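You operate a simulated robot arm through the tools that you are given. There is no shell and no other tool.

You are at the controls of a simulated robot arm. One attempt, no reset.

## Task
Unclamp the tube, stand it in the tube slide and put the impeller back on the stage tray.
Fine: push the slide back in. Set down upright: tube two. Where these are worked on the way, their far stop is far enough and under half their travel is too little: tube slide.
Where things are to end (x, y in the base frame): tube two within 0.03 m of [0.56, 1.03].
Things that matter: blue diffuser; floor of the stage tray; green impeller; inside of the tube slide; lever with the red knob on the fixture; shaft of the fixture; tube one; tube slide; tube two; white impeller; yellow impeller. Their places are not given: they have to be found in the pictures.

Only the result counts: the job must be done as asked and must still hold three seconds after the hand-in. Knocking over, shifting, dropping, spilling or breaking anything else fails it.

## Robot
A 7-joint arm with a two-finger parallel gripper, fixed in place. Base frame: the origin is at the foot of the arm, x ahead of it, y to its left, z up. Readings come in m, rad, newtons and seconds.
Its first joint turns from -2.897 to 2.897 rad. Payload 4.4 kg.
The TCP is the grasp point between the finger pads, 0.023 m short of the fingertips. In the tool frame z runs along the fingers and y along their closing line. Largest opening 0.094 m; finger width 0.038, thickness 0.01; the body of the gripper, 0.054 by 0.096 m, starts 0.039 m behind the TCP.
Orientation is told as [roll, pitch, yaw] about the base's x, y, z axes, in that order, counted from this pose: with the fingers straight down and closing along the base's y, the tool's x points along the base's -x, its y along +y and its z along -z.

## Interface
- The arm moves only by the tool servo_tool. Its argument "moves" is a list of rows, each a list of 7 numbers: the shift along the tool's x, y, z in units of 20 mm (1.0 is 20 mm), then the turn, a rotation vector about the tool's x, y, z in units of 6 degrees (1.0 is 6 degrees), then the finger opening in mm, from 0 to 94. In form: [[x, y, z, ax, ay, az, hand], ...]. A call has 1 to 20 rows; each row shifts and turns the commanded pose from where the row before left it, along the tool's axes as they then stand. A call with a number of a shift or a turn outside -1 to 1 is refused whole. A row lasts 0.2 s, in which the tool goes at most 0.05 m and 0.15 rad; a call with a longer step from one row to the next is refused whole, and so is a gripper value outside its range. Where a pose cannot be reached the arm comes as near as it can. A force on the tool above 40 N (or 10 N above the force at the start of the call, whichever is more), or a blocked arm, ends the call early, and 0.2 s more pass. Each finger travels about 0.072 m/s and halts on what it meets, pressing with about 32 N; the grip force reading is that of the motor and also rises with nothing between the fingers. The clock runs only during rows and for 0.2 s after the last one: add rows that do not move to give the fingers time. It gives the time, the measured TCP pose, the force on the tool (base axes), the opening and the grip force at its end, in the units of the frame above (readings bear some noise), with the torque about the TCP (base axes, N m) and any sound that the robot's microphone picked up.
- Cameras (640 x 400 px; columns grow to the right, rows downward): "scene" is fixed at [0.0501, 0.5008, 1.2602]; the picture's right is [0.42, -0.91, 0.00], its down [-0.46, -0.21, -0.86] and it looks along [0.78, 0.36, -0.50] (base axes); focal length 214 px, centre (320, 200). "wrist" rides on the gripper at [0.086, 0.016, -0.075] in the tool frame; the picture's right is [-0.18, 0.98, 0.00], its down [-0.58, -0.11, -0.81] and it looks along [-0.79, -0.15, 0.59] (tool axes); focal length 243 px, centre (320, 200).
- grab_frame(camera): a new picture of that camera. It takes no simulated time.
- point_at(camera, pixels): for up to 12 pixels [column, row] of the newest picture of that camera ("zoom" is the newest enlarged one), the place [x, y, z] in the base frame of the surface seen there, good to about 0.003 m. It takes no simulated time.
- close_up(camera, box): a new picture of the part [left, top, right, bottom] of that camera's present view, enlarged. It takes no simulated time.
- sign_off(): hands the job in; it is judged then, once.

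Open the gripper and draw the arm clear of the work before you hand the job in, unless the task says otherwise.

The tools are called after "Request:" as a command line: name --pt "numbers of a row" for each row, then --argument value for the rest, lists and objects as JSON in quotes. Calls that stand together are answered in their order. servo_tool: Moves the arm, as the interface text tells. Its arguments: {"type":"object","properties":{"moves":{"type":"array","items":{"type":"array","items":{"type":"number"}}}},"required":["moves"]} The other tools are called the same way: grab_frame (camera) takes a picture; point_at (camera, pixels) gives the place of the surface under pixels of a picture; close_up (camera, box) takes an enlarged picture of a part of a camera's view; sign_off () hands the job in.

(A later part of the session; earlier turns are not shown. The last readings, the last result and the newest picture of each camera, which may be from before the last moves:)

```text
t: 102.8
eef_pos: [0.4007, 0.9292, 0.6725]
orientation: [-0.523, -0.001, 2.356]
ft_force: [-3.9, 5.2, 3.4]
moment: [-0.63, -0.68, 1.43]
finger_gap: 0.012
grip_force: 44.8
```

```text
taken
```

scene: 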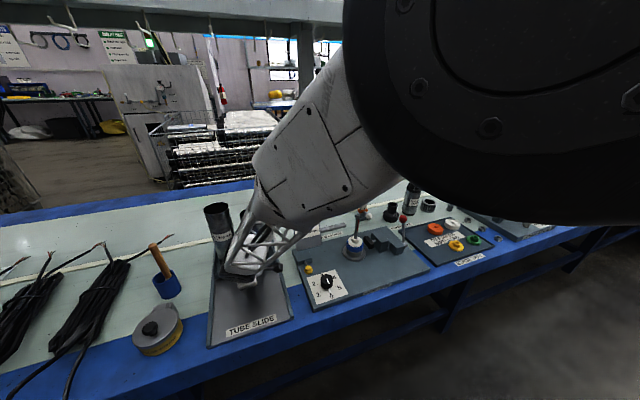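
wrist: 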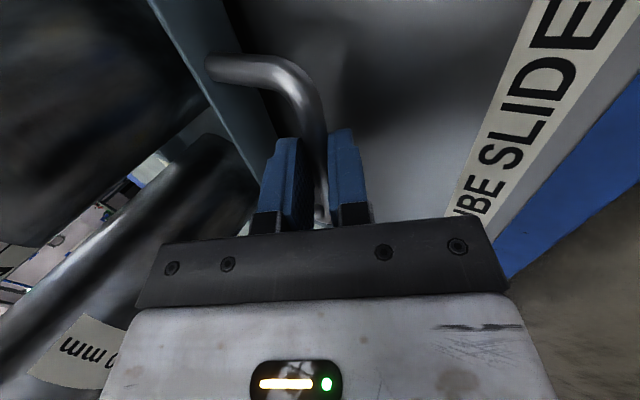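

Slide at v 0.940; about 6.6 cm remain. I continue and finish with small steps near the in-stop.

Request:
servo_tool --pt "0 -0.06 0.035 0 0 0 6" --pt "0 -0.12 0.07 0 0 0 6" --pt "0 -0.2 0.115 0 0 0 6" --pt "0 -0.2165 0.125 0 0 0 6" --pt "0 -0.2165 0.125 0 0 0 6" --pt "0 -0.2165 0.125 0 0 0 6" --pt "0 -0.2165 0.125 0 0 0 6" --pt "0 -0.2165 0.125 0 0 0 6" --pt "0 -0.2165 0.125 0 0 0 6" --pt "0 -0.2165 0.125 0 0 0 6" --pt "0 -0.2165 0.125 0 0 0 6" --pt "0 -0.2 0.115 0 0 0 6" --pt "0 -0.13 0.075 0 0 0 6" --pt "0 -0.1 0.058 0 0 0 6" --pt "0 -0.08 0.046 0 0 0 6" --pt "0 0 0 0 0 0 6"

```text
t: 106.2
eef_pos: [0.4423, 0.9724, 0.6722]
orientation: [-0.525, 0.001, 2.356]
ft_force: [-4.9, 7.6, 2.1]
moment: [-0.4, -0.42, 1.6]
finger_gap: 0.0118
grip_force: 45.2
```

Nearly in (v 1.000 of ~1.007). I creep on with ~1.5 mm steps until the in-stop is felt.

Request:
servo_tool --pt "0 -0.06 0.035 0 0 0 6" --pt "0 -0.06 0.035 0 0 0 6" --pt "0 -0.06 0.035 0 0 0 6" --pt "0 -0.06 0.035 0 0 0 6" --pt "0 -0.06 0.035 0 0 0 6" --pt "0 -0.06 0.035 0 0 0 6" --pt "0 0 0 0 0 0 6"

```text
t: 107.8
eef_pos: [0.448, 0.9767, 0.673]
orientation: [-0.525, -0.001, 2.355]
ft_force: [-3.3, 5.3, 2.3]
moment: [-0.54, -0.61, 1.46]
finger_gap: 0.0118
grip_force: 44.9
```

Request:
servo_tool --pt "0 -0.06 0.035 0 0 0 6" --pt "0 -0.06 0.035 0 0 0 6" --pt "0 -0.06 0.035 0 0 0 6" --pt "0 -0.06 0.035 0 0 0 6" --pt "0 0 0 0 0 0 6"

```text
t: 108.3
eef_pos: [0.4486, 0.9776, 0.6717]
orientation: [-0.523, 0.003, 2.358]
ft_force: [-11.9, -15.1, 11.3]
moment: [-0.74, -0.51, 1.53]
finger_gap: 0.0119
grip_force: 44.7
stopped in row 2: the force on the tool passed its limit at 47 N (the readings are from after the stop); the commanded pose is now the measured one
```

The in-stop is felt (47 N, slide fully in). I open slowly and draw back along the fingers.

Request:
servo_tool --pt "0 0.02 -0.01 0 0 0 8" --pt "0 0 0 0 0 0 14" --pt "0 0 0 0 0 0 20" --pt "0 0 0 0 0 0 26" --pt "0 0 0 0 0 0 30" --pt "0 0 -0.3 0 0 0 30" --pt "0 0 -0.6 0 0 0 30" --pt "0 0 -0.9 0 0 0 30" --pt "0 0 -1 0 0 0 30" --pt "0 0 -1 0 0 0 30" --pt "0 0 -1 0 0 0 30" --pt "0 0 -1 0 0 0 30" --pt "0 0 -1 0 0 0 30" --pt "0 0 -1 0 0 0 30" --pt "0 0 -1 0 0 0 30" --pt "0 0 -1 0 0 0 30" --pt "0 0 -1 0 0 0 30"

Request:
grab_frame --camera "wrist"

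Request:
grab_frame --camera "scene"

```text
t: 112.0
eef_pos: [0.3726, 0.9018, 0.8571]
orientation: [-0.522, 0.002, 2.357]
ft_force: [0.1, -0.3, -0.2]
moment: [0.04, -0.02, -0.05]
finger_gap: 0.0302
grip_force: 0.1
```

```text
taken
```

wrist: 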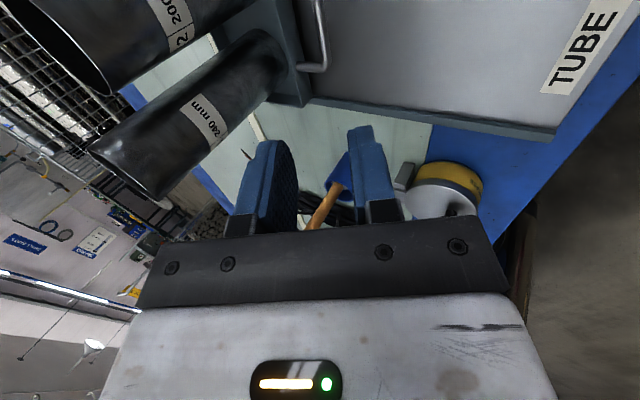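

```text
taken
```

scene: 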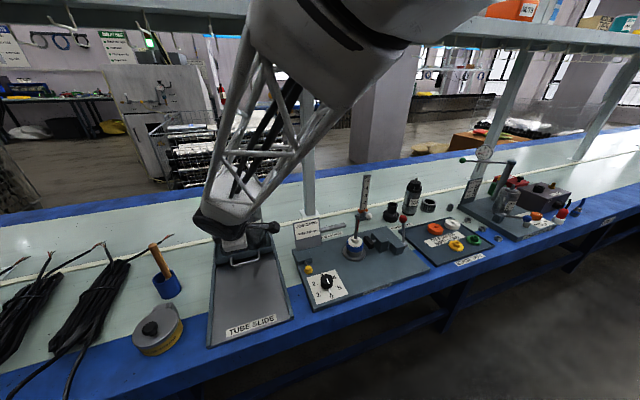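

The slide is fully in and both tubes stand. I rise and untilt away from the slide.

Request:
servo_tool --pt "0 -0.5 -0.866 0 0 0 40" --pt "0 -0.5 -0.866 0 0 0 40" --pt "0 -0.5 -0.866 0 0 0 40" --pt "0 -0.5 -0.866 0 0 0 40" --pt "0 -0.5 -0.866 0 0 0 40" --pt "0 0 0 -1 0 0 60" --pt "0 0 0 -1 0 0 60" --pt "0 0 0 -1 0 0 60" --pt "0 0 0 -1 0 0 60" --pt "0 0 0 -1 0 0 60" --pt "0 0 0 0 0 0 60"

Request:
grab_frame --camera "scene"

```text
t: 114.3
eef_pos: [0.3726, 0.9024, 0.9586]
orientation: [0.001, 0.002, 2.356]
ft_force: [-0.3, 0.1, 0.4]
moment: [0.01, 0.01, 0.02]
finger_gap: 0.0601
grip_force: 0.1
```

```text
taken
```

scene: 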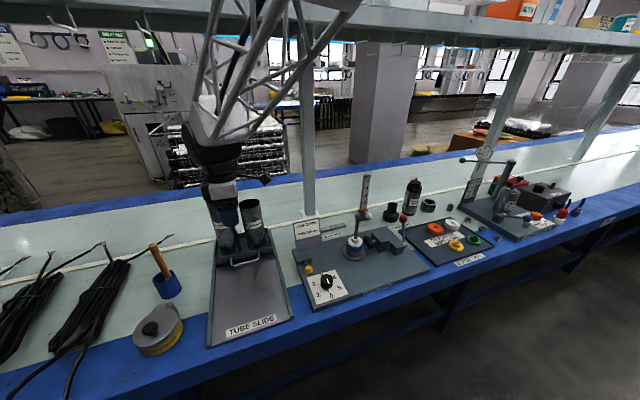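

Hand is clear. I move over to the front of the fixture.

Request:
servo_tool --pt "1 0.4 0 0 0 0 60" --pt "1 0.4 0 0 0 0 60" --pt "1 0.4 0 0 0 0 60" --pt "1 0.4 0 0 0 0 60" --pt "1 0.4 0 0 0 0 60" --pt "1 0.4 0 0 0 0 60" --pt "1 0.4 0 0 0 0 60" --pt "1 0.4 0 0 0 0 60" --pt "1 0.4 0 0 0 0 60" --pt "1 0.4 0 0 0 0 60" --pt "1 0.4 0 0 0 0 60" --pt "1 0.4 0 0 0 0 60" --pt "1 0.4 0 0 0 0 60" --pt "1 0.4 0 0 0 0 60" --pt "1 0.4 0 0 0 0 60" --pt "1 0.4 0 0 0 0 60" --pt "1 0.4 0 0 0 0 60" --pt "1 0.4 0 0 0 0 60" --pt "1 0.4 0 0 0 0 60" --pt "1 0.4 0 0 0 0 60"

Request:
servo_tool --pt "0 0 0 0 0 1 60" --pt "0 0 0 0 0 1 60" --pt "0 0 0 0 0 1 60" --pt "0 0 0 0 0 1 60" --pt "0 0 0 0 0 1 60" --pt "0 0 0 0 0 1 60" --pt "0 0 0 0 0 1 60" --pt "0 0 0 0 0 1 60" --pt "0 0 0 0 0 1 60" --pt "0 0 0 0 0 1 60" --pt "0 0 0 0 0 1 60" --pt "0 0 0 0 0 1 60" --pt "0 0 0 0 0 1 60" --pt "0 0 0 0 0 1 60" --pt "0 0 0 0 0 1 60" --pt "0 0 0 0 0 0 60"

Request:
grab_frame --camera "wrist"

Request:
close_up --camera "scene" --box '[320, 190, 420, 280]'

Request:
close_up --camera "scene" --box '[190, 180, 310, 290]'

```text
t: 118.5
eef_pos: [0.5425, 0.5053, 0.9595]
orientation: [-0.001, 0.002, 2.357]
ft_force: [0.2, -0.8, -0.7]
moment: [0.01, 0.02, 0.0]
finger_gap: 0.06
grip_force: 0.0
```

```text
t: 122.0
eef_pos: [0.5413, 0.5067, 0.9597]
orientation: [-0.002, -0.001, 0.783]
ft_force: [-0.3, -0.4, 0.5]
moment: [-0.03, -0.03, 0.01]
finger_gap: 0.0603
grip_force: 0.1
```

```text
taken
```

wrist: 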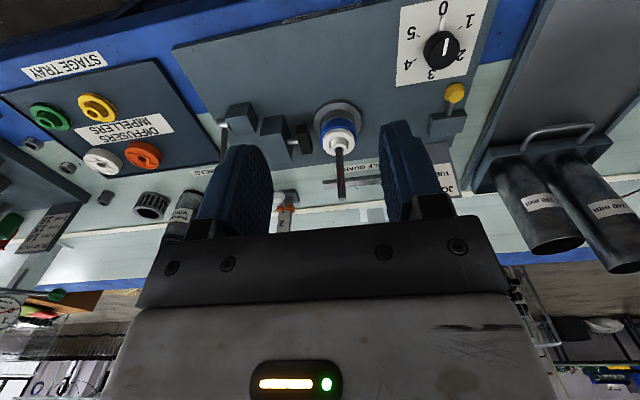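

```text
4.44 times, centred on (370, 235) of scene
```

zoom: 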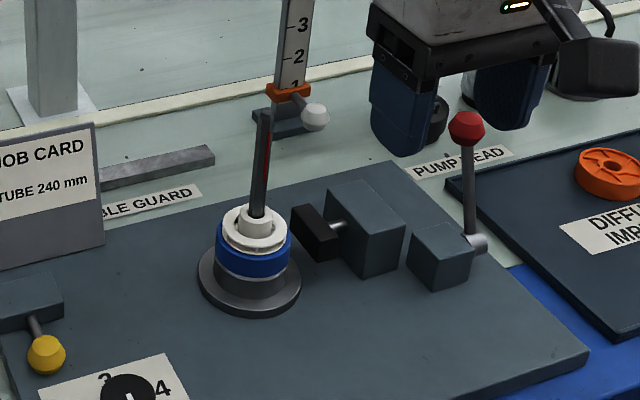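

```text
3.64 times, centred on (250, 235) of scene
```

zoom: 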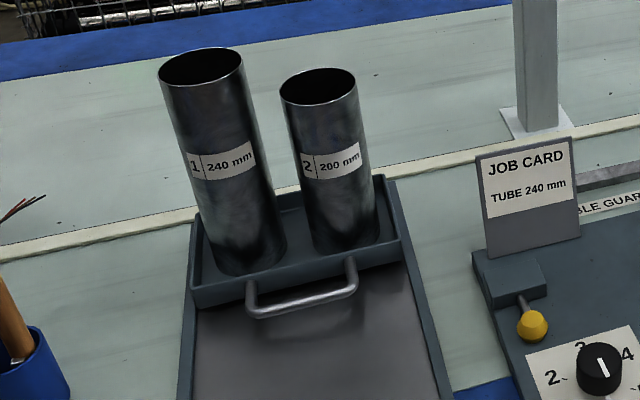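

Tubes and slide look right. Now I zoom in on the impeller on the shaft from both cameras.

Request:
close_up --camera "scene" --box '[338, 208, 378, 264]'

Request:
close_up --camera "wrist" --box '[300, 90, 380, 210]'

Request:
point_at --camera "wrist" --pixels '[[338, 145], [333, 139], [325, 140], [352, 138], [338, 130], [328, 127], [350, 127], [340, 155], [341, 190], [338, 122], [345, 146], [331, 147]]'

```text
7.14 times, centred on (358, 236) of scene
```

zoom: 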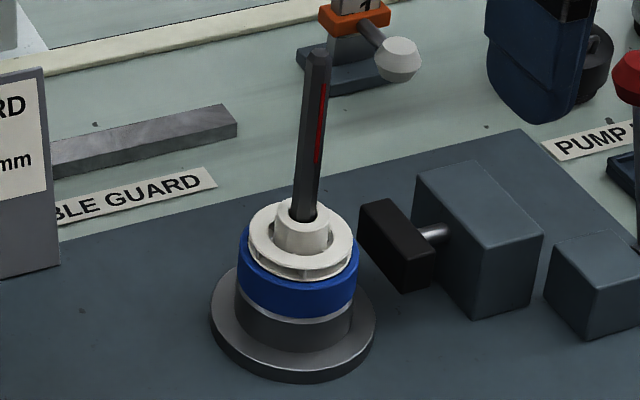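

```text
3.33 times, centred on (340, 150) of wrist
```

zoom: 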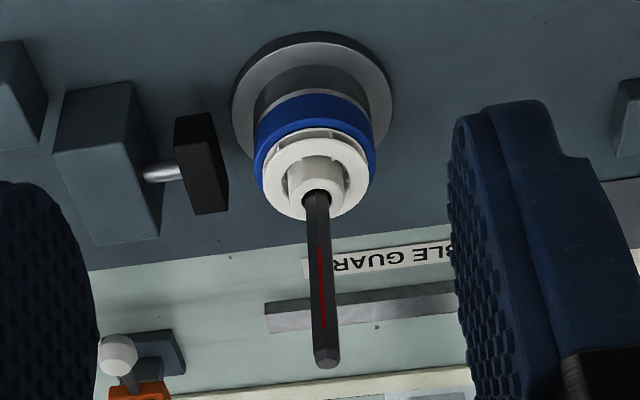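

```text
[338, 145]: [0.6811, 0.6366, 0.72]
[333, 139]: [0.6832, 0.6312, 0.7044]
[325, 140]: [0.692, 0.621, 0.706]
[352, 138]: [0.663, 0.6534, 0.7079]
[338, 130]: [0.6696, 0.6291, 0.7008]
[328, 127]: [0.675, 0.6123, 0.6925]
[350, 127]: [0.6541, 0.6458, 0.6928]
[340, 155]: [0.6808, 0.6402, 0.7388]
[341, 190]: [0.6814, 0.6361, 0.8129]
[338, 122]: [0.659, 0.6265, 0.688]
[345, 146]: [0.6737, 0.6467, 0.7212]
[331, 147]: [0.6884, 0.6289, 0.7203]
```

The white impeller (hub ≈30 mm wide, z 0.706–0.720) sits on the blue diffuser; the shaft rises to 0.824, so I must grip the hub with the hand tilted ~45° to keep the shaft clear of the palm. I tilt the hand now at this safe height.

Request:
servo_tool --pt "0 0 0 0 -1 0 60" --pt "0 0 0 0 -1 0 60" --pt "0 0 0 0 -1 0 60" --pt "0 0 0 0 -1 0 60" --pt "0 0 0 0 -1 0 60" --pt "0 0 0 0 -1 0 60" --pt "0 0 0 0 -1 0 60" --pt "0 0 0 0 -0.5 0 60" --pt "0 0 0 0 0 0 60"

Request:
grab_frame --camera "wrist"

Request:
grab_frame --camera "scene"

```text
t: 124.0
eef_pos: [0.5417, 0.5059, 0.9595]
orientation: [-0.004, -0.786, 0.786]
ft_force: [1.0, 0.2, -0.3]
moment: [0.01, -0.01, -0.01]
finger_gap: 0.0599
grip_force: 0.0
```

```text
taken
```

wrist: 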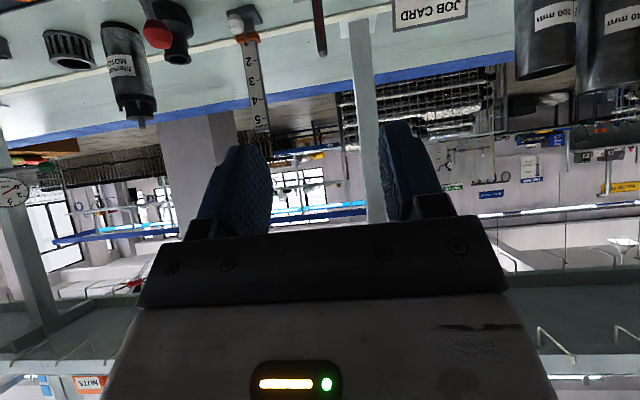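

```text
taken
```

scene: 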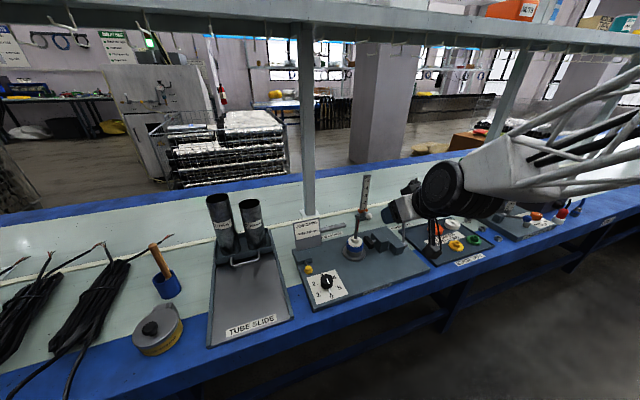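

The tilt is reached and the scene camera has a clear view of the shaft. I measure the shaft and hub from it for alignment.

Request:
close_up --camera "scene" --box '[338, 208, 378, 264]'

Request:
point_at --camera "zoom" --pixels '[[316, 55], [312, 130], [308, 190], [300, 235], [278, 235], [330, 235], [255, 235], [350, 235], [300, 265], [300, 275], [300, 290], [300, 325]]'

Request:
point_at --camera "zoom" --pixels '[[400, 215], [385, 270], [290, 222], [325, 215], [302, 255], [250, 250], [356, 245], [243, 260], [358, 260], [430, 235], [300, 200], [318, 60]]'

```text
7.14 times, centred on (358, 236) of scene
```

zoom: 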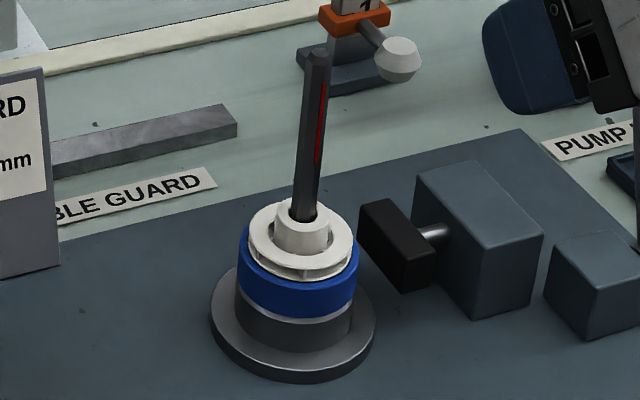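

```text
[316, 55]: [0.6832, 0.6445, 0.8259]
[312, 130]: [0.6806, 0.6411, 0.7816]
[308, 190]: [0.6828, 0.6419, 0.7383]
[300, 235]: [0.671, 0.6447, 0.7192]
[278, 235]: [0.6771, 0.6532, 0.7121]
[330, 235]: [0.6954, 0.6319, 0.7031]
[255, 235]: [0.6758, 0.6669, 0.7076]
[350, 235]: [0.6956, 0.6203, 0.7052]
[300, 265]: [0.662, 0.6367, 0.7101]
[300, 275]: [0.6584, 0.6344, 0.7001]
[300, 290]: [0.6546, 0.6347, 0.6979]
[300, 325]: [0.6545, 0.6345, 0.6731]
```

```text
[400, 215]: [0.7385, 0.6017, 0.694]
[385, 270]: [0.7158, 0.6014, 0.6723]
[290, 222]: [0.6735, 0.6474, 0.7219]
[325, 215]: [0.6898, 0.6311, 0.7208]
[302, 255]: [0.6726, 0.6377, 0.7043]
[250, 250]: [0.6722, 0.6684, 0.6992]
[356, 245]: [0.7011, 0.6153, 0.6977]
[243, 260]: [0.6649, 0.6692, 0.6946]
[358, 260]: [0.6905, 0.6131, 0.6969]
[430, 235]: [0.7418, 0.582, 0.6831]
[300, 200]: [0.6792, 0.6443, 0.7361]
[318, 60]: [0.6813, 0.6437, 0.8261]
```

Shaft axis ≈(0.684,0.645). I move the tilted hand over it, still above the shaft's top.

Request:
servo_tool --pt "-0.422 -0.012 0.949 0 0 0 54" --pt "-0.422 -0.012 0.949 0 0 0 54" --pt "-0.422 -0.012 0.949 0 0 0 54" --pt "-0.422 -0.012 0.949 0 0 0 54" --pt "-0.422 -0.012 0.949 0 0 0 54" --pt "-0.422 -0.012 0.949 0 0 0 54" --pt "-0.422 -0.012 0.949 0 0 0 54" --pt "-0.422 -0.012 0.949 0 0 0 54" --pt "-0.422 -0.012 0.949 0 0 0 54" --pt "-0.422 -0.012 0.949 0 0 0 54" --pt "0 0 0 0 0 0 54"

Request:
grab_frame --camera "wrist"

Request:
close_up --camera "scene" --box '[310, 150, 450, 270]'

```text
t: 126.3
eef_pos: [0.6813, 0.6415, 0.8844]
orientation: [-0.002, -0.787, 0.786]
ft_force: [-0.1, 0.5, 0.7]
moment: [0.01, -0.01, -0.03]
finger_gap: 0.0543
grip_force: 0.2
```

```text
taken
```

wrist: 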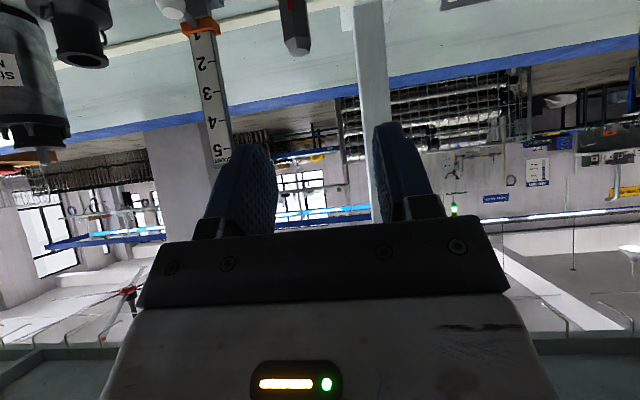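

```text
3.33 times, centred on (380, 210) of scene
```

zoom: 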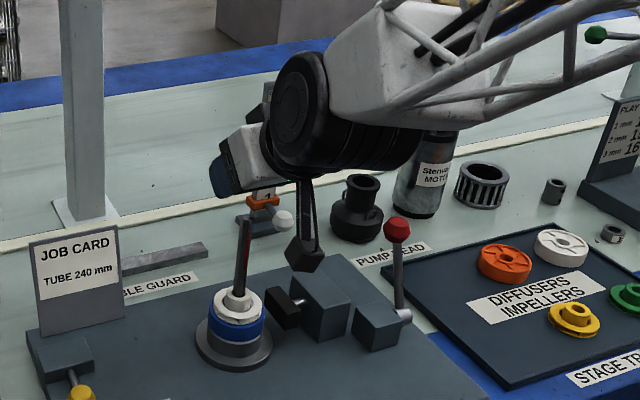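

The shaft's top shows at about (296,45) in the wrist picture, slightly left of the middle between the fingers. I measure it precisely from here.

Request:
close_up --camera "wrist" --box '[250, 0, 350, 80]'

Request:
point_at --camera "wrist" --pixels '[[290, 10], [293, 30], [296, 45], [285, 30], [302, 30], [296, 50], [305, 45], [287, 45], [290, 20], [297, 15]]'

```text
5.00 times, centred on (300, 40) of wrist
```

zoom: 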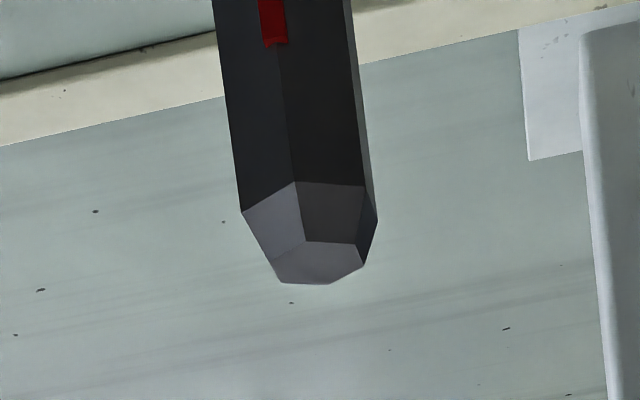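

```text
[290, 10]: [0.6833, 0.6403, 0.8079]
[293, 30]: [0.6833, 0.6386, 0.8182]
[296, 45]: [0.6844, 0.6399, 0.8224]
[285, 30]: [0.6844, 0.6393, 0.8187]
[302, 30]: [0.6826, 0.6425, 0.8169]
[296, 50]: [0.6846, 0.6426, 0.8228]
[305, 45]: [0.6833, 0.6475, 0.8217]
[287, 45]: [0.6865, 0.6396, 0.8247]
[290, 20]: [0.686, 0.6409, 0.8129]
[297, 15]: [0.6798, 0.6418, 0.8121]
```

Shaft centre ≈(0.6845,0.643); the hand is about 2 mm off sideways, which I correct while descending vertically to TCP z ≈0.76.

Request:
servo_tool --pt "0 -0.1 0 0 0 0 54" --pt "0.63 0 0.63 0 0 0 54" --pt "0.63 0 0.63 0 0 0 54" --pt "0.63 0 0.63 0 0 0 54" --pt "0.63 0 0.63 0 0 0 54" --pt "0.63 0 0.63 0 0 0 54" --pt "0.63 0 0.63 0 0 0 54" --pt "0.63 0 0.63 0 0 0 54" --pt "0 0 0 0 0 0 54"

Request:
grab_frame --camera "wrist"

Request:
close_up --camera "scene" --box '[320, 180, 420, 270]'

```text
t: 128.3
eef_pos: [0.6819, 0.6401, 0.7592]
orientation: [-0.002, -0.785, 0.789]
ft_force: [0.3, -0.9, 0.8]
moment: [0.0, -0.02, -0.01]
finger_gap: 0.0539
grip_force: 0.0
```

```text
taken
```

wrist: 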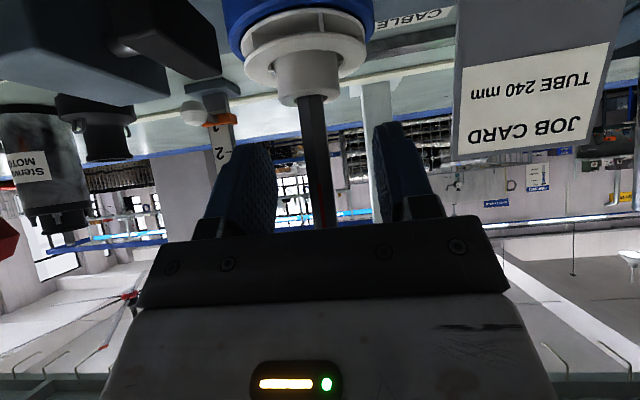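

```text
4.44 times, centred on (370, 225) of scene
```

zoom: 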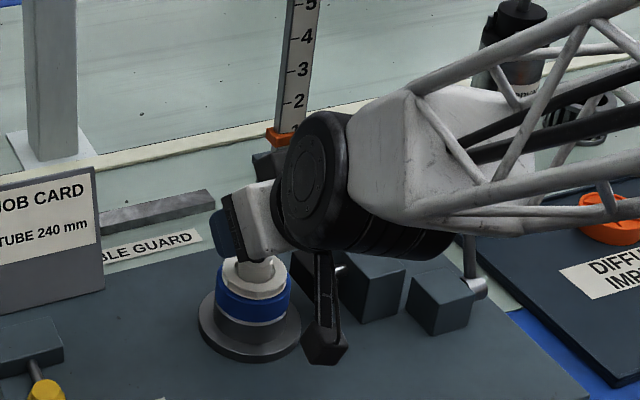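

The shaft passes centrally between the fingers, and the hub end is at about (308,100). I measure hub and shroud heights from here.

Request:
point_at --camera "wrist" --pixels '[[308, 95], [308, 75], [308, 58], [280, 80], [338, 78], [300, 45], [250, 55], [362, 45], [300, 30], [300, 15], [316, 150], [316, 110]]'

Request:
close_up --camera "wrist" --box '[200, 0, 420, 240]'

```text
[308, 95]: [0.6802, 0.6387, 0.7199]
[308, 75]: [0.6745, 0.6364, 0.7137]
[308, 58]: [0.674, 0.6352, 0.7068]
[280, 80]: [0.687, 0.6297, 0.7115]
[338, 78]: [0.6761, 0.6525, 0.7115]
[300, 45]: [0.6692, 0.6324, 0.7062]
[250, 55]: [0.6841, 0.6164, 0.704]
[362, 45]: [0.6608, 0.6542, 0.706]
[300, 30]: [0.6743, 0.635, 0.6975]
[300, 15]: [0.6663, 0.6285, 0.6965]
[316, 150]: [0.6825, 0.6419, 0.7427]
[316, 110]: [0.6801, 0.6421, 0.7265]
```

```text
1.67 times, centred on (310, 120) of wrist
```

zoom: 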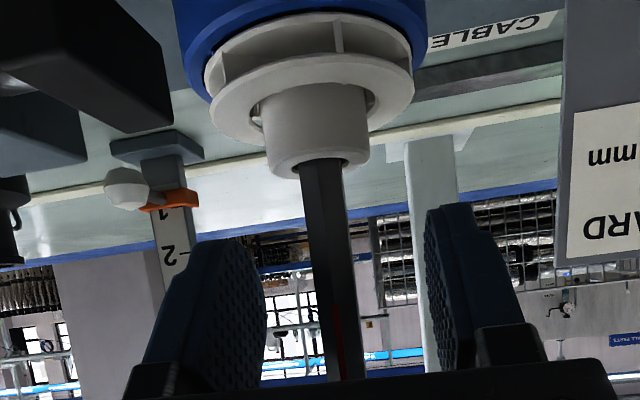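

I check where the fingertip edges themselves are (wrist (250,150) and (385,125)).

Request:
point_at --camera "wrist" --pixels '[[250, 146], [262, 160], [268, 175], [240, 148], [380, 127], [388, 124], [376, 150], [395, 123], [255, 149], [225, 160], [272, 200], [376, 180]]'

```text
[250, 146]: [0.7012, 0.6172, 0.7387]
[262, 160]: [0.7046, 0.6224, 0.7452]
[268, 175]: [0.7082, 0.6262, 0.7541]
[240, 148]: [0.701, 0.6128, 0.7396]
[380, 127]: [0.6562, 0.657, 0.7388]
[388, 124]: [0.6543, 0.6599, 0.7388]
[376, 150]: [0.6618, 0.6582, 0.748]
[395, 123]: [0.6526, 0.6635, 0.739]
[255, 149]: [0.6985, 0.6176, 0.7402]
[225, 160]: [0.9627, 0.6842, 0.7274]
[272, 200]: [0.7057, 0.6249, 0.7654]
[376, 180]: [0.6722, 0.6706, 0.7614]
```

Fingertips' lowest visible point is ~20.5 mm below the TCP, so a TCP height of ≈0.729 puts the pads on the hub just above the shroud. I descend slowly, watching for contact.

Request:
servo_tool --pt "0.1 0 0.1 0 0 0 54" --pt "0.1 0 0.1 0 0 0 54" --pt "0.1 0 0.1 0 0 0 54" --pt "0.1 0 0.1 0 0 0 54" --pt "0.1 0 0.1 0 0 0 54" --pt "0.1 0 0.1 0 0 0 54" --pt "0.1 0 0.1 0 0 0 54" --pt "0.05 0 0.05 0 0 0 54" --pt "0 0 0 0 0 0 54"

Request:
grab_frame --camera "wrist"

```text
t: 128.9
eef_pos: [0.6818, 0.6402, 0.7587]
orientation: [-0.001, -0.787, 0.789]
ft_force: [-15.9, -18.7, 12.4]
moment: [1.26, -1.09, -0.04]
finger_gap: 0.0538
grip_force: 0.0
stopped in row 2: the force on the tool passed its limit at 50 N (the readings are from after the stop); the commanded pose is now the measured one
```

```text
taken
```

wrist: 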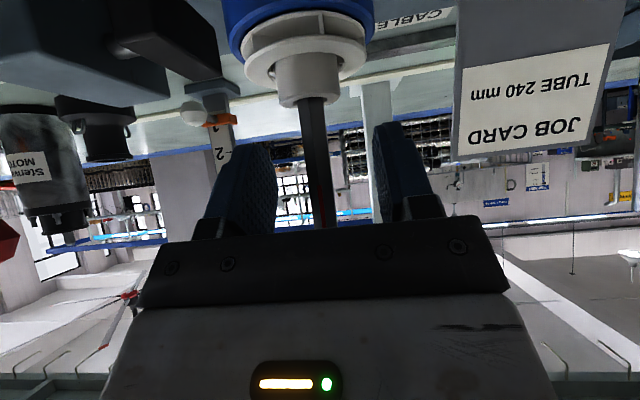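

The descent was stopped at once: the push is along −v and up at shaft-top height, so a wider part of the hand met the shaft's top. I check that nothing shifted and look closer.

Request:
close_up --camera "scene" --box '[335, 195, 395, 265]'

```text
5.71 times, centred on (365, 230) of scene
```

zoom: 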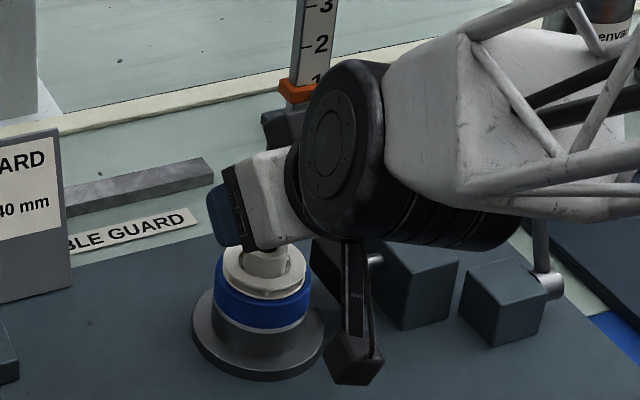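

The dark box on the far side of the hand (seen at zoom (283,128)) seems to be what met the shaft; I need more tilt. I measure that box and the camera box, then lift off the contact.

Request:
point_at --camera "zoom" --pixels '[[355, 378], [340, 350], [375, 355], [355, 340], [335, 375], [352, 260], [275, 130], [295, 120], [265, 155], [240, 160], [285, 155], [215, 215]]'

Request:
servo_tool --pt "-0.35 0 -0.35 0 0 0 54" --pt "-0.6 0 -0.6 0 0 0 54" --pt "-0.7 0 -0.7 0 0 0 54" --pt "-0.7 0 -0.7 0 0 0 54" --pt "-0.7 0 -0.7 0 0 0 54" --pt "-0.7 0 -0.7 0 0 0 54" --pt "-0.7 0 -0.7 0 0 0 54" --pt "-0.7 0 -0.7 0 0 0 54" --pt "0 0 0 0 0 0 54"

Request:
close_up --camera "scene" --box '[310, 150, 450, 270]'

```text
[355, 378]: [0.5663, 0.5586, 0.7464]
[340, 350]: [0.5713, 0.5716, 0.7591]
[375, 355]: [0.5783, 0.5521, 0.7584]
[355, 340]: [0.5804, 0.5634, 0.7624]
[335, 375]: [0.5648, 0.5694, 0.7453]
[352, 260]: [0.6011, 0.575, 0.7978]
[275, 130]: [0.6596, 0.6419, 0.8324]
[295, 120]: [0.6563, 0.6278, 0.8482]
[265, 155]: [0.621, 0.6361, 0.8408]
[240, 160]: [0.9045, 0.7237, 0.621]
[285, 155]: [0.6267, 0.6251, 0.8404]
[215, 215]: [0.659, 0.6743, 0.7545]
```

```text
t: 130.9
eef_pos: [0.6817, 0.6402, 0.904]
orientation: [-0.004, -0.787, 0.788]
ft_force: [0.0, 0.6, -0.4]
moment: [0.02, -0.03, 0.03]
finger_gap: 0.0538
grip_force: 0.1
```

```text
3.33 times, centred on (380, 210) of scene
```

zoom: 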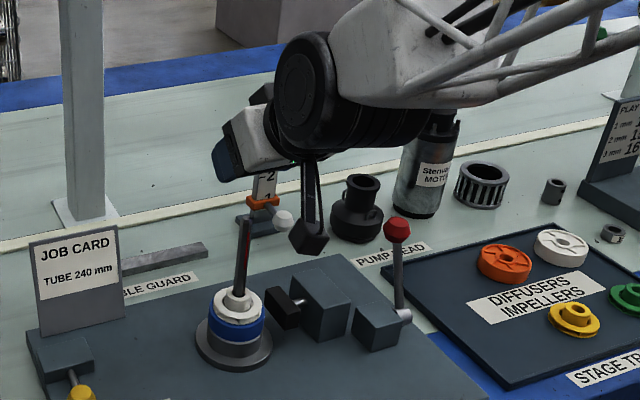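

Lifted clear; the stack is undisturbed. For setting down on the tray with more tilt the camera box hangs low, so I find where the bench front edge and tray rim lie.

Request:
grab_frame --camera "scene"

Request:
point_at --camera "scene" --pixels '[[440, 275], [445, 283], [450, 290], [470, 262], [475, 272], [430, 285], [425, 270], [435, 265], [420, 258], [410, 247], [480, 265], [400, 300]]'

Request:
close_up --camera "scene" --box '[390, 205, 510, 315]'

```text
taken
```

scene: 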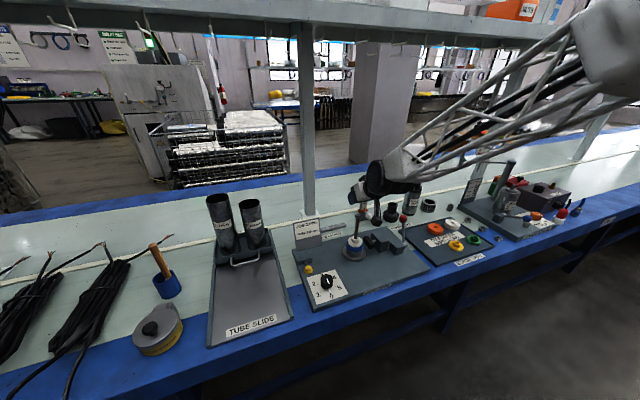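

```text
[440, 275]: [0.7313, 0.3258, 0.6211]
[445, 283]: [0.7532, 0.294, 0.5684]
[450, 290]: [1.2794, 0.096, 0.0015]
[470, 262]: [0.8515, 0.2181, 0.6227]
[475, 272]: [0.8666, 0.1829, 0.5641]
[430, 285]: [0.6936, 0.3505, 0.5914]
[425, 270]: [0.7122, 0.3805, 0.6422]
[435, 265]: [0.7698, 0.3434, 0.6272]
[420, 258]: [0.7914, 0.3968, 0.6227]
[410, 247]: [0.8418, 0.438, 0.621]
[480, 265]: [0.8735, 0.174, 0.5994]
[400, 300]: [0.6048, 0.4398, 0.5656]
```

```text
3.64 times, centred on (450, 260) of scene
```

zoom: 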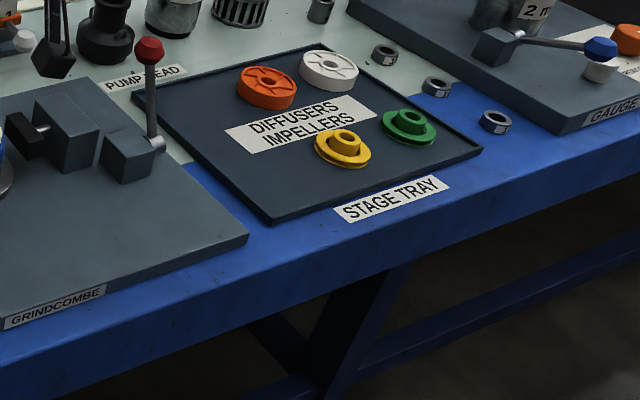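

The bench top ends at v≈0.74 and the tray rim starts at v≈0.788, so with ~57° tilt the camera box would hang in front of the bench when setting down. I tilt 12° more and descend again to z≈0.77, watching the force.

Request:
servo_tool --pt "0 0 0 0 -1 0 54" --pt "0 0 0 0 -1 0 54" --pt "0.11 0 -0.17 0 0 0 54" --pt "0 0 0 0 0 0 54"

Request:
grab_frame --camera "wrist"

```text
t: 131.9
eef_pos: [0.6793, 0.6385, 0.9044]
orientation: [-0.004, -0.996, 0.786]
ft_force: [-0.2, -0.1, -0.2]
moment: [0.03, 0.02, -0.02]
finger_gap: 0.0541
grip_force: 0.0
```

```text
taken
```

wrist: 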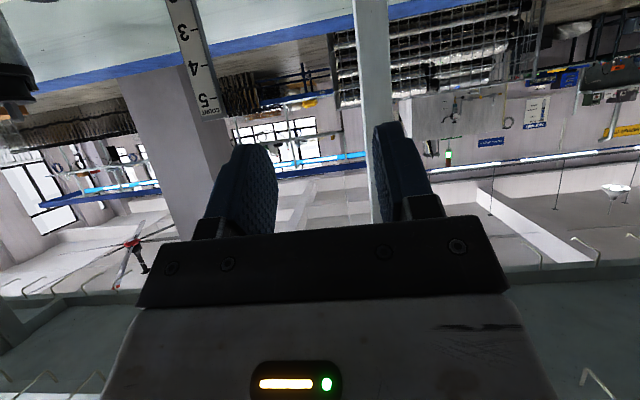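

At 57° tilt, TCP v 0.932 (shaft ~7 mm toward the tips). I descend to z 0.80, then on in 4 mm steps.

Request:
servo_tool --pt "0.73 0 0.474 0 0 0 54" --pt "0.73 0 0.474 0 0 0 54" --pt "0.73 0 0.474 0 0 0 54" --pt "0.73 0 0.474 0 0 0 54" --pt "0.73 0 0.474 0 0 0 54" --pt "0.73 0 0.474 0 0 0 54" --pt "0.17 0 0.109 0 0 0 54" --pt "0.17 0 0.109 0 0 0 54" --pt "0.17 0 0.109 0 0 0 54" --pt "0.17 0 0.109 0 0 0 54" --pt "0.17 0 0.109 0 0 0 54" --pt "0.17 0 0.109 0 0 0 54" --pt "0.17 0 0.109 0 0 0 54" --pt "0.17 0 0.109 0 0 0 54" --pt "0.17 0 0.109 0 0 0 54" --pt "0.17 0 0.109 0 0 0 54" --pt "0 0 0 0 0 0 54"

Request:
grab_frame --camera "wrist"

Request:
close_up --camera "scene" --box '[335, 195, 395, 265]'

```text
t: 135.5
eef_pos: [0.6854, 0.6329, 0.7872]
orientation: [0.007, -0.995, 0.79]
ft_force: [-0.7, 0.3, -0.2]
moment: [-0.04, -0.02, -0.02]
finger_gap: 0.054
grip_force: 0.0
out of reach, approached as far as the arm can: row 1, 2, 3, 11, 13, 16
```

```text
taken
```

wrist: 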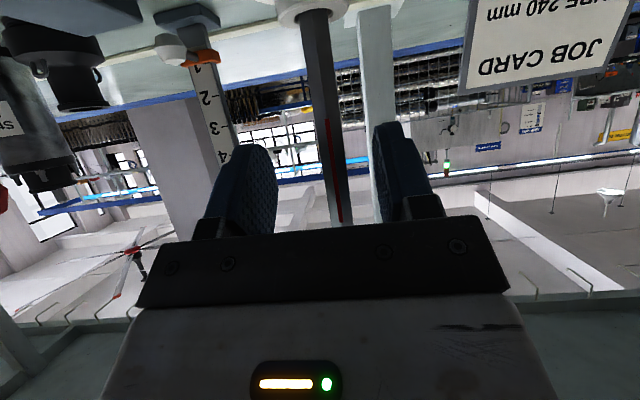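

```text
5.71 times, centred on (365, 230) of scene
```

zoom: 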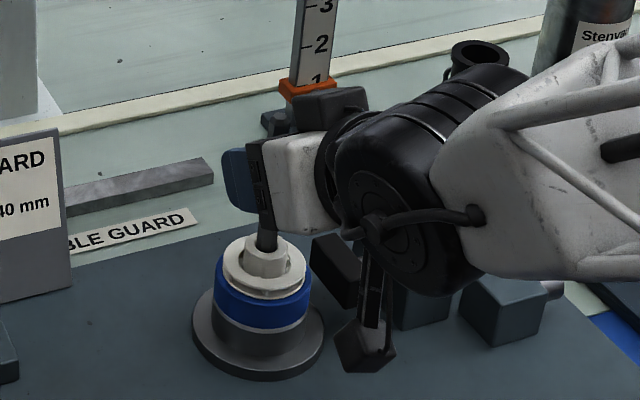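

The 57° pose ran into reach trouble (tool nearly in line with the forearm) and the hand drifted; nothing is touched. I measure the dark box on the hand's upper side (zoom (295–370, 88–130)) to choose a better angle.

Request:
close_up --camera "scene" --box '[345, 200, 405, 260]'

Request:
point_at --camera "scene" --pixels '[[361, 215], [364, 213], [368, 212], [372, 211], [362, 219], [366, 216], [370, 215], [356, 222], [357, 230], [362, 226], [353, 223], [360, 212]]'

```text
6.67 times, centred on (375, 230) of scene
```

zoom: 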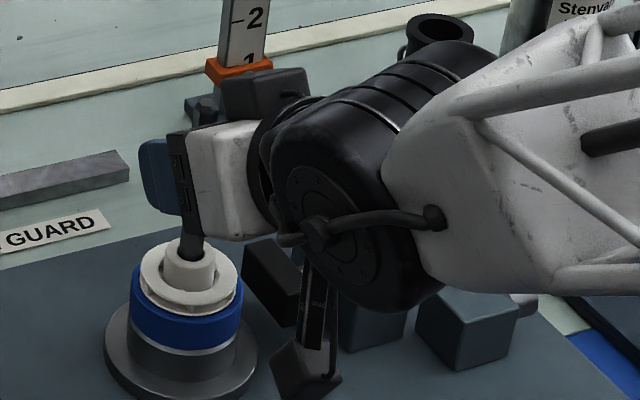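

```text
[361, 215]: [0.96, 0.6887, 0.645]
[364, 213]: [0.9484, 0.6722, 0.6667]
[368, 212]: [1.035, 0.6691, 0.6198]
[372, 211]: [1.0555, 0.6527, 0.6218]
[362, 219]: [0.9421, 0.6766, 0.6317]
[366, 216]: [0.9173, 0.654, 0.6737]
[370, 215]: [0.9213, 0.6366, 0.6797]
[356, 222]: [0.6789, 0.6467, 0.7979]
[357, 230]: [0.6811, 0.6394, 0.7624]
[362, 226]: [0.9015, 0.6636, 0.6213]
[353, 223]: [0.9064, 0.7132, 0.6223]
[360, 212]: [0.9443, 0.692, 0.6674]
```

Request:
point_at --camera "zoom" --pixels '[[230, 85], [265, 75], [300, 75], [260, 100], [235, 110], [300, 95], [205, 102], [203, 118], [180, 160], [215, 128], [245, 125], [225, 235]]'

```text
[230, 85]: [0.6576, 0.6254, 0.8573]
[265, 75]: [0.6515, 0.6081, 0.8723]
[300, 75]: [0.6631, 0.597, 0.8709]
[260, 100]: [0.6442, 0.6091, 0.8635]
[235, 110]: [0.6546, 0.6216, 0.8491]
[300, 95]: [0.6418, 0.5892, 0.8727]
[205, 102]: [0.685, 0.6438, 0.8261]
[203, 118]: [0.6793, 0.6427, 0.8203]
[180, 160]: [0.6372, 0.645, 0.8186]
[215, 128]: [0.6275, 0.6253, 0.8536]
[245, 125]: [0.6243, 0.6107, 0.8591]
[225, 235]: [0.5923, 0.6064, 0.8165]
```

The box on the hand reaches x'≈−0.05, so a tilt near 51–54° with the shaft closer to the fingertips would clear it, and turning the hand ~25° in yaw avoids the forearm alignment. First I rise straight up off the shaft.

Request:
servo_tool --pt "-0.36 0 -0.234 0 0 0 54" --pt "-0.72 0 -0.467 0 0 0 54" --pt "-0.72 0 -0.467 0 0 0 54" --pt "-0.72 0 -0.467 0 0 0 54" --pt "-0.72 0 -0.467 0 0 0 54" --pt "-0.72 0 -0.467 0 0 0 54" --pt "-0.72 0 -0.467 0 0 0 54" --pt "-0.72 0 -0.467 0 0 0 54" --pt "0 0 0 0 0 0 54"

```text
t: 137.5
eef_pos: [0.6863, 0.6323, 0.9161]
orientation: [-0.004, -0.997, 0.789]
ft_force: [0.1, 0.7, 0.2]
moment: [0.01, 0.0, 0.02]
finger_gap: 0.0542
grip_force: 0.1
```

Commanded and measured pose agree again. I turn the hand +25° about the vertical and reduce the tilt to 54°.

Request:
servo_tool --pt "0 0 0 -0.699 0 -0.454 54" --pt "0 0 0 -0.699 0 -0.454 54" --pt "0 0 0 -0.699 0 -0.454 54" --pt "0 0 0 -0.699 0 -0.454 54" --pt "0 0 0 -0.699 0 -0.454 54" --pt "0 0 0 0 0.5 0 54" --pt "0 0 0 0 0 0 54"

Request:
grab_frame --camera "scene"

```text
t: 139.1
eef_pos: [0.6863, 0.6343, 0.9163]
orientation: [-0.004, -0.942, 1.227]
ft_force: [-0.6, -0.1, 0.3]
moment: [0.01, 0.01, -0.01]
finger_gap: 0.0539
grip_force: 0.1
```

```text
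taken
```

scene: 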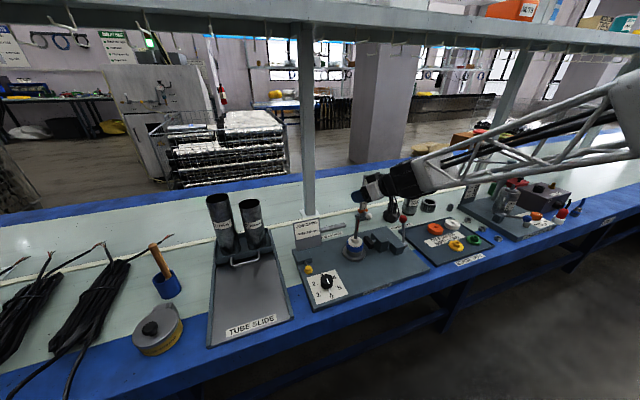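

Tilt 54°, yaw 70° reached. I align over the shaft (leaving it ~10 mm toward the fingertips) and descend to z≈0.79.

Request:
servo_tool --pt "0.07 0.235 -0.097 0 0 0 54" --pt "0.639 0 0.464 0 0 0 54" --pt "0.639 0 0.464 0 0 0 54" --pt "0.639 0 0.464 0 0 0 54" --pt "0.639 0 0.464 0 0 0 54" --pt "0.639 0 0.464 0 0 0 54" --pt "0.639 0 0.464 0 0 0 54" --pt "0.639 0 0.464 0 0 0 54" --pt "0.639 0 0.464 0 0 0 54" --pt "0 0 0 0 0 0 54"

Request:
grab_frame --camera "wrist"

Request:
close_up --camera "scene" --box '[335, 195, 395, 265]'

```text
t: 141.3
eef_pos: [0.6819, 0.6331, 0.7888]
orientation: [-0.006, -0.946, 1.225]
ft_force: [-0.3, 0.6, 0.1]
moment: [0.01, -0.01, -0.01]
finger_gap: 0.0537
grip_force: 0.1
```

```text
taken
```

wrist: 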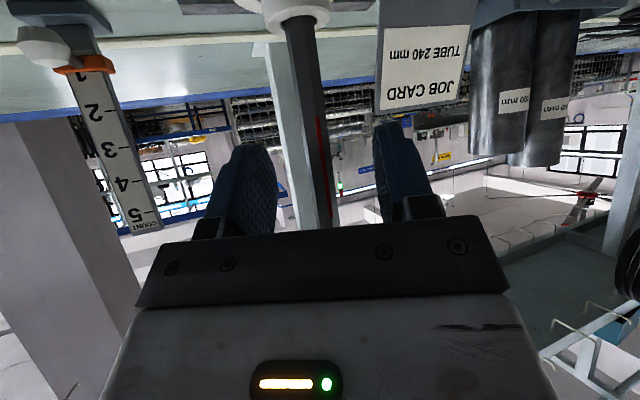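

```text
5.71 times, centred on (365, 230) of scene
```

zoom: 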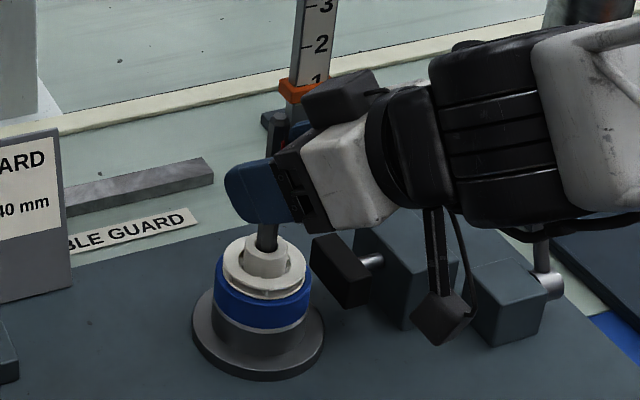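

Pose reached exactly; the shaft is between the fingers and will pass well above the dark box. I go down to z≈0.738 in small steps.

Request:
servo_tool --pt "0.257 0 0.187 0 0 0 54" --pt "0.257 0 0.187 0 0 0 54" --pt "0.257 0 0.187 0 0 0 54" --pt "0.257 0 0.187 0 0 0 54" --pt "0.257 0 0.187 0 0 0 54" --pt "0.257 0 0.187 0 0 0 54" --pt "0.257 0 0.187 0 0 0 54" --pt "0.257 0 0.187 0 0 0 54" --pt "0 0 0 0 0 0 54"

Request:
grab_frame --camera "wrist"

Request:
close_up --camera "scene" --box '[335, 195, 395, 265]'

```text
t: 143.3
eef_pos: [0.6812, 0.6321, 0.7381]
orientation: [-0.005, -0.945, 1.225]
ft_force: [0.4, -0.2, 0.7]
moment: [0.04, -0.03, 0.0]
finger_gap: 0.0541
grip_force: 0.1
```

```text
taken
```

wrist: 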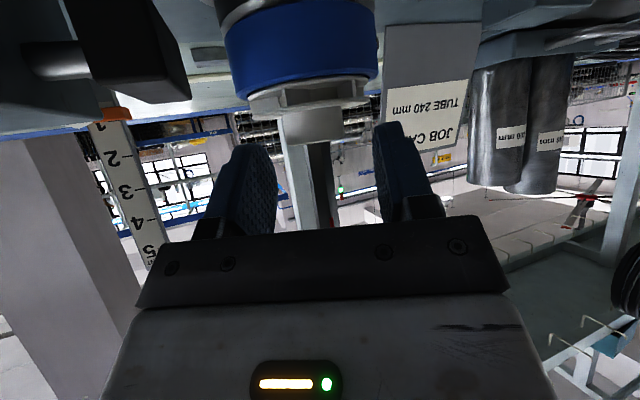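

```text
5.71 times, centred on (365, 230) of scene
```

zoom: 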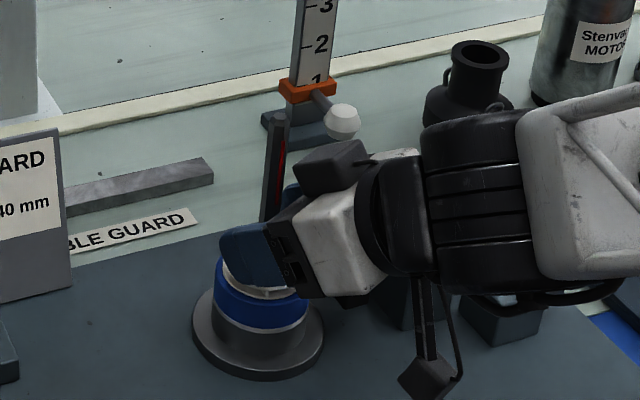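

No contact so far and the shaft is clear of the box. I check the fingertip heights against the hub.

Request:
point_at --camera "wrist" --pixels '[[248, 147], [240, 147], [260, 160], [380, 127], [388, 124], [313, 138], [313, 125], [313, 110], [288, 130], [338, 125], [300, 100], [262, 105]]'

Request:
close_up --camera "wrist" --box '[210, 60, 430, 240]'

```text
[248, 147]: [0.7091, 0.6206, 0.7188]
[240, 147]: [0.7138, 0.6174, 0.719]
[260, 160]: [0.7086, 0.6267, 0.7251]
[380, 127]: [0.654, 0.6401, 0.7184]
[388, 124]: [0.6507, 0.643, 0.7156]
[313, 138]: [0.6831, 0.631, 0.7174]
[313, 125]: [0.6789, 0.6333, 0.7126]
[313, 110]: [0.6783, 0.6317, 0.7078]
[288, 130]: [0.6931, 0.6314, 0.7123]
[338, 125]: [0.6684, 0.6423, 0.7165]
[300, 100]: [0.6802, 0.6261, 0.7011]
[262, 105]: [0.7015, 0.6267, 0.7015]
```

```text
2.22 times, centred on (320, 150) of wrist
```

zoom: 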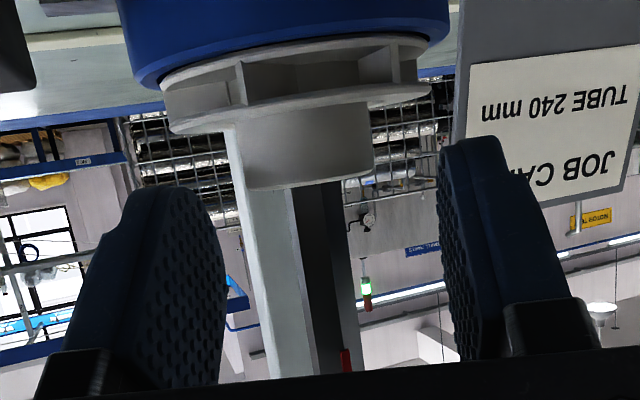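

Fingertips are at z≈0.717 now, hub top 0.720. I lower about 9 mm more in 1 mm steps so the pads cover the hub.

Request:
servo_tool --pt "0.041 0 0.03 0 0 0 54" --pt "0.041 0 0.03 0 0 0 54" --pt "0.041 0 0.03 0 0 0 54" --pt "0.041 0 0.03 0 0 0 54" --pt "0.041 0 0.03 0 0 0 54" --pt "0.041 0 0.03 0 0 0 54" --pt "0.041 0 0.03 0 0 0 54" --pt "0.041 0 0.03 0 0 0 54" --pt "0 0 0 0 0 0 54"

Request:
close_up --camera "wrist" --box '[210, 60, 430, 240]'

```text
t: 145.3
eef_pos: [0.6812, 0.6329, 0.73]
orientation: [-0.005, -0.944, 1.226]
ft_force: [0.2, 1.1, -0.7]
moment: [0.0, -0.02, -0.02]
finger_gap: 0.0539
grip_force: 0.2
```

```text
2.22 times, centred on (320, 150) of wrist
```

zoom: 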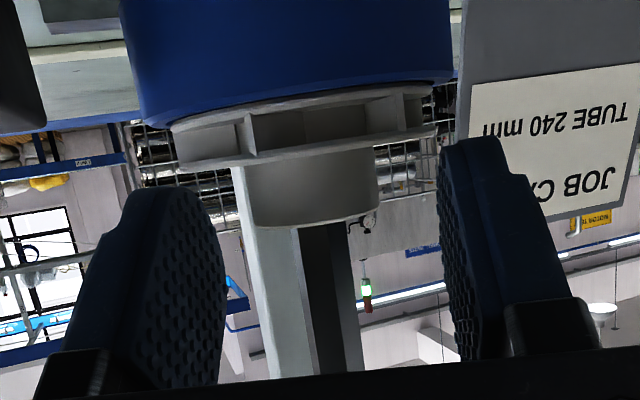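

No contact at TCP z 0.730; the fingertips now overlap the hub by ~1 cm. I close slowly.

Request:
servo_tool --pt "0 0 0 0 0 0 46" --pt "0 0 0 0 0 0 40" --pt "0 0 0 0 0 0 36" --pt "0 0 0 0 0 0 33" --pt "0 0 0 0 0 0 30" --pt "0 0 0 0 0 0 27" --pt "0 0 0 0 0 0 27"

Request:
close_up --camera "wrist" --box '[210, 60, 430, 240]'

```text
t: 146.9
eef_pos: [0.6818, 0.6332, 0.7307]
orientation: [-0.005, -0.944, 1.226]
ft_force: [0.0, 0.1, 0.0]
moment: [-0.01, -0.01, 0.0]
finger_gap: 0.0521
grip_force: 32.1
```

```text
2.22 times, centred on (320, 150) of wrist
```

zoom: 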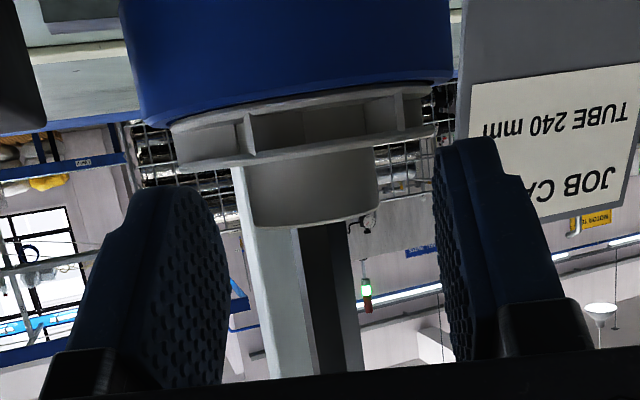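

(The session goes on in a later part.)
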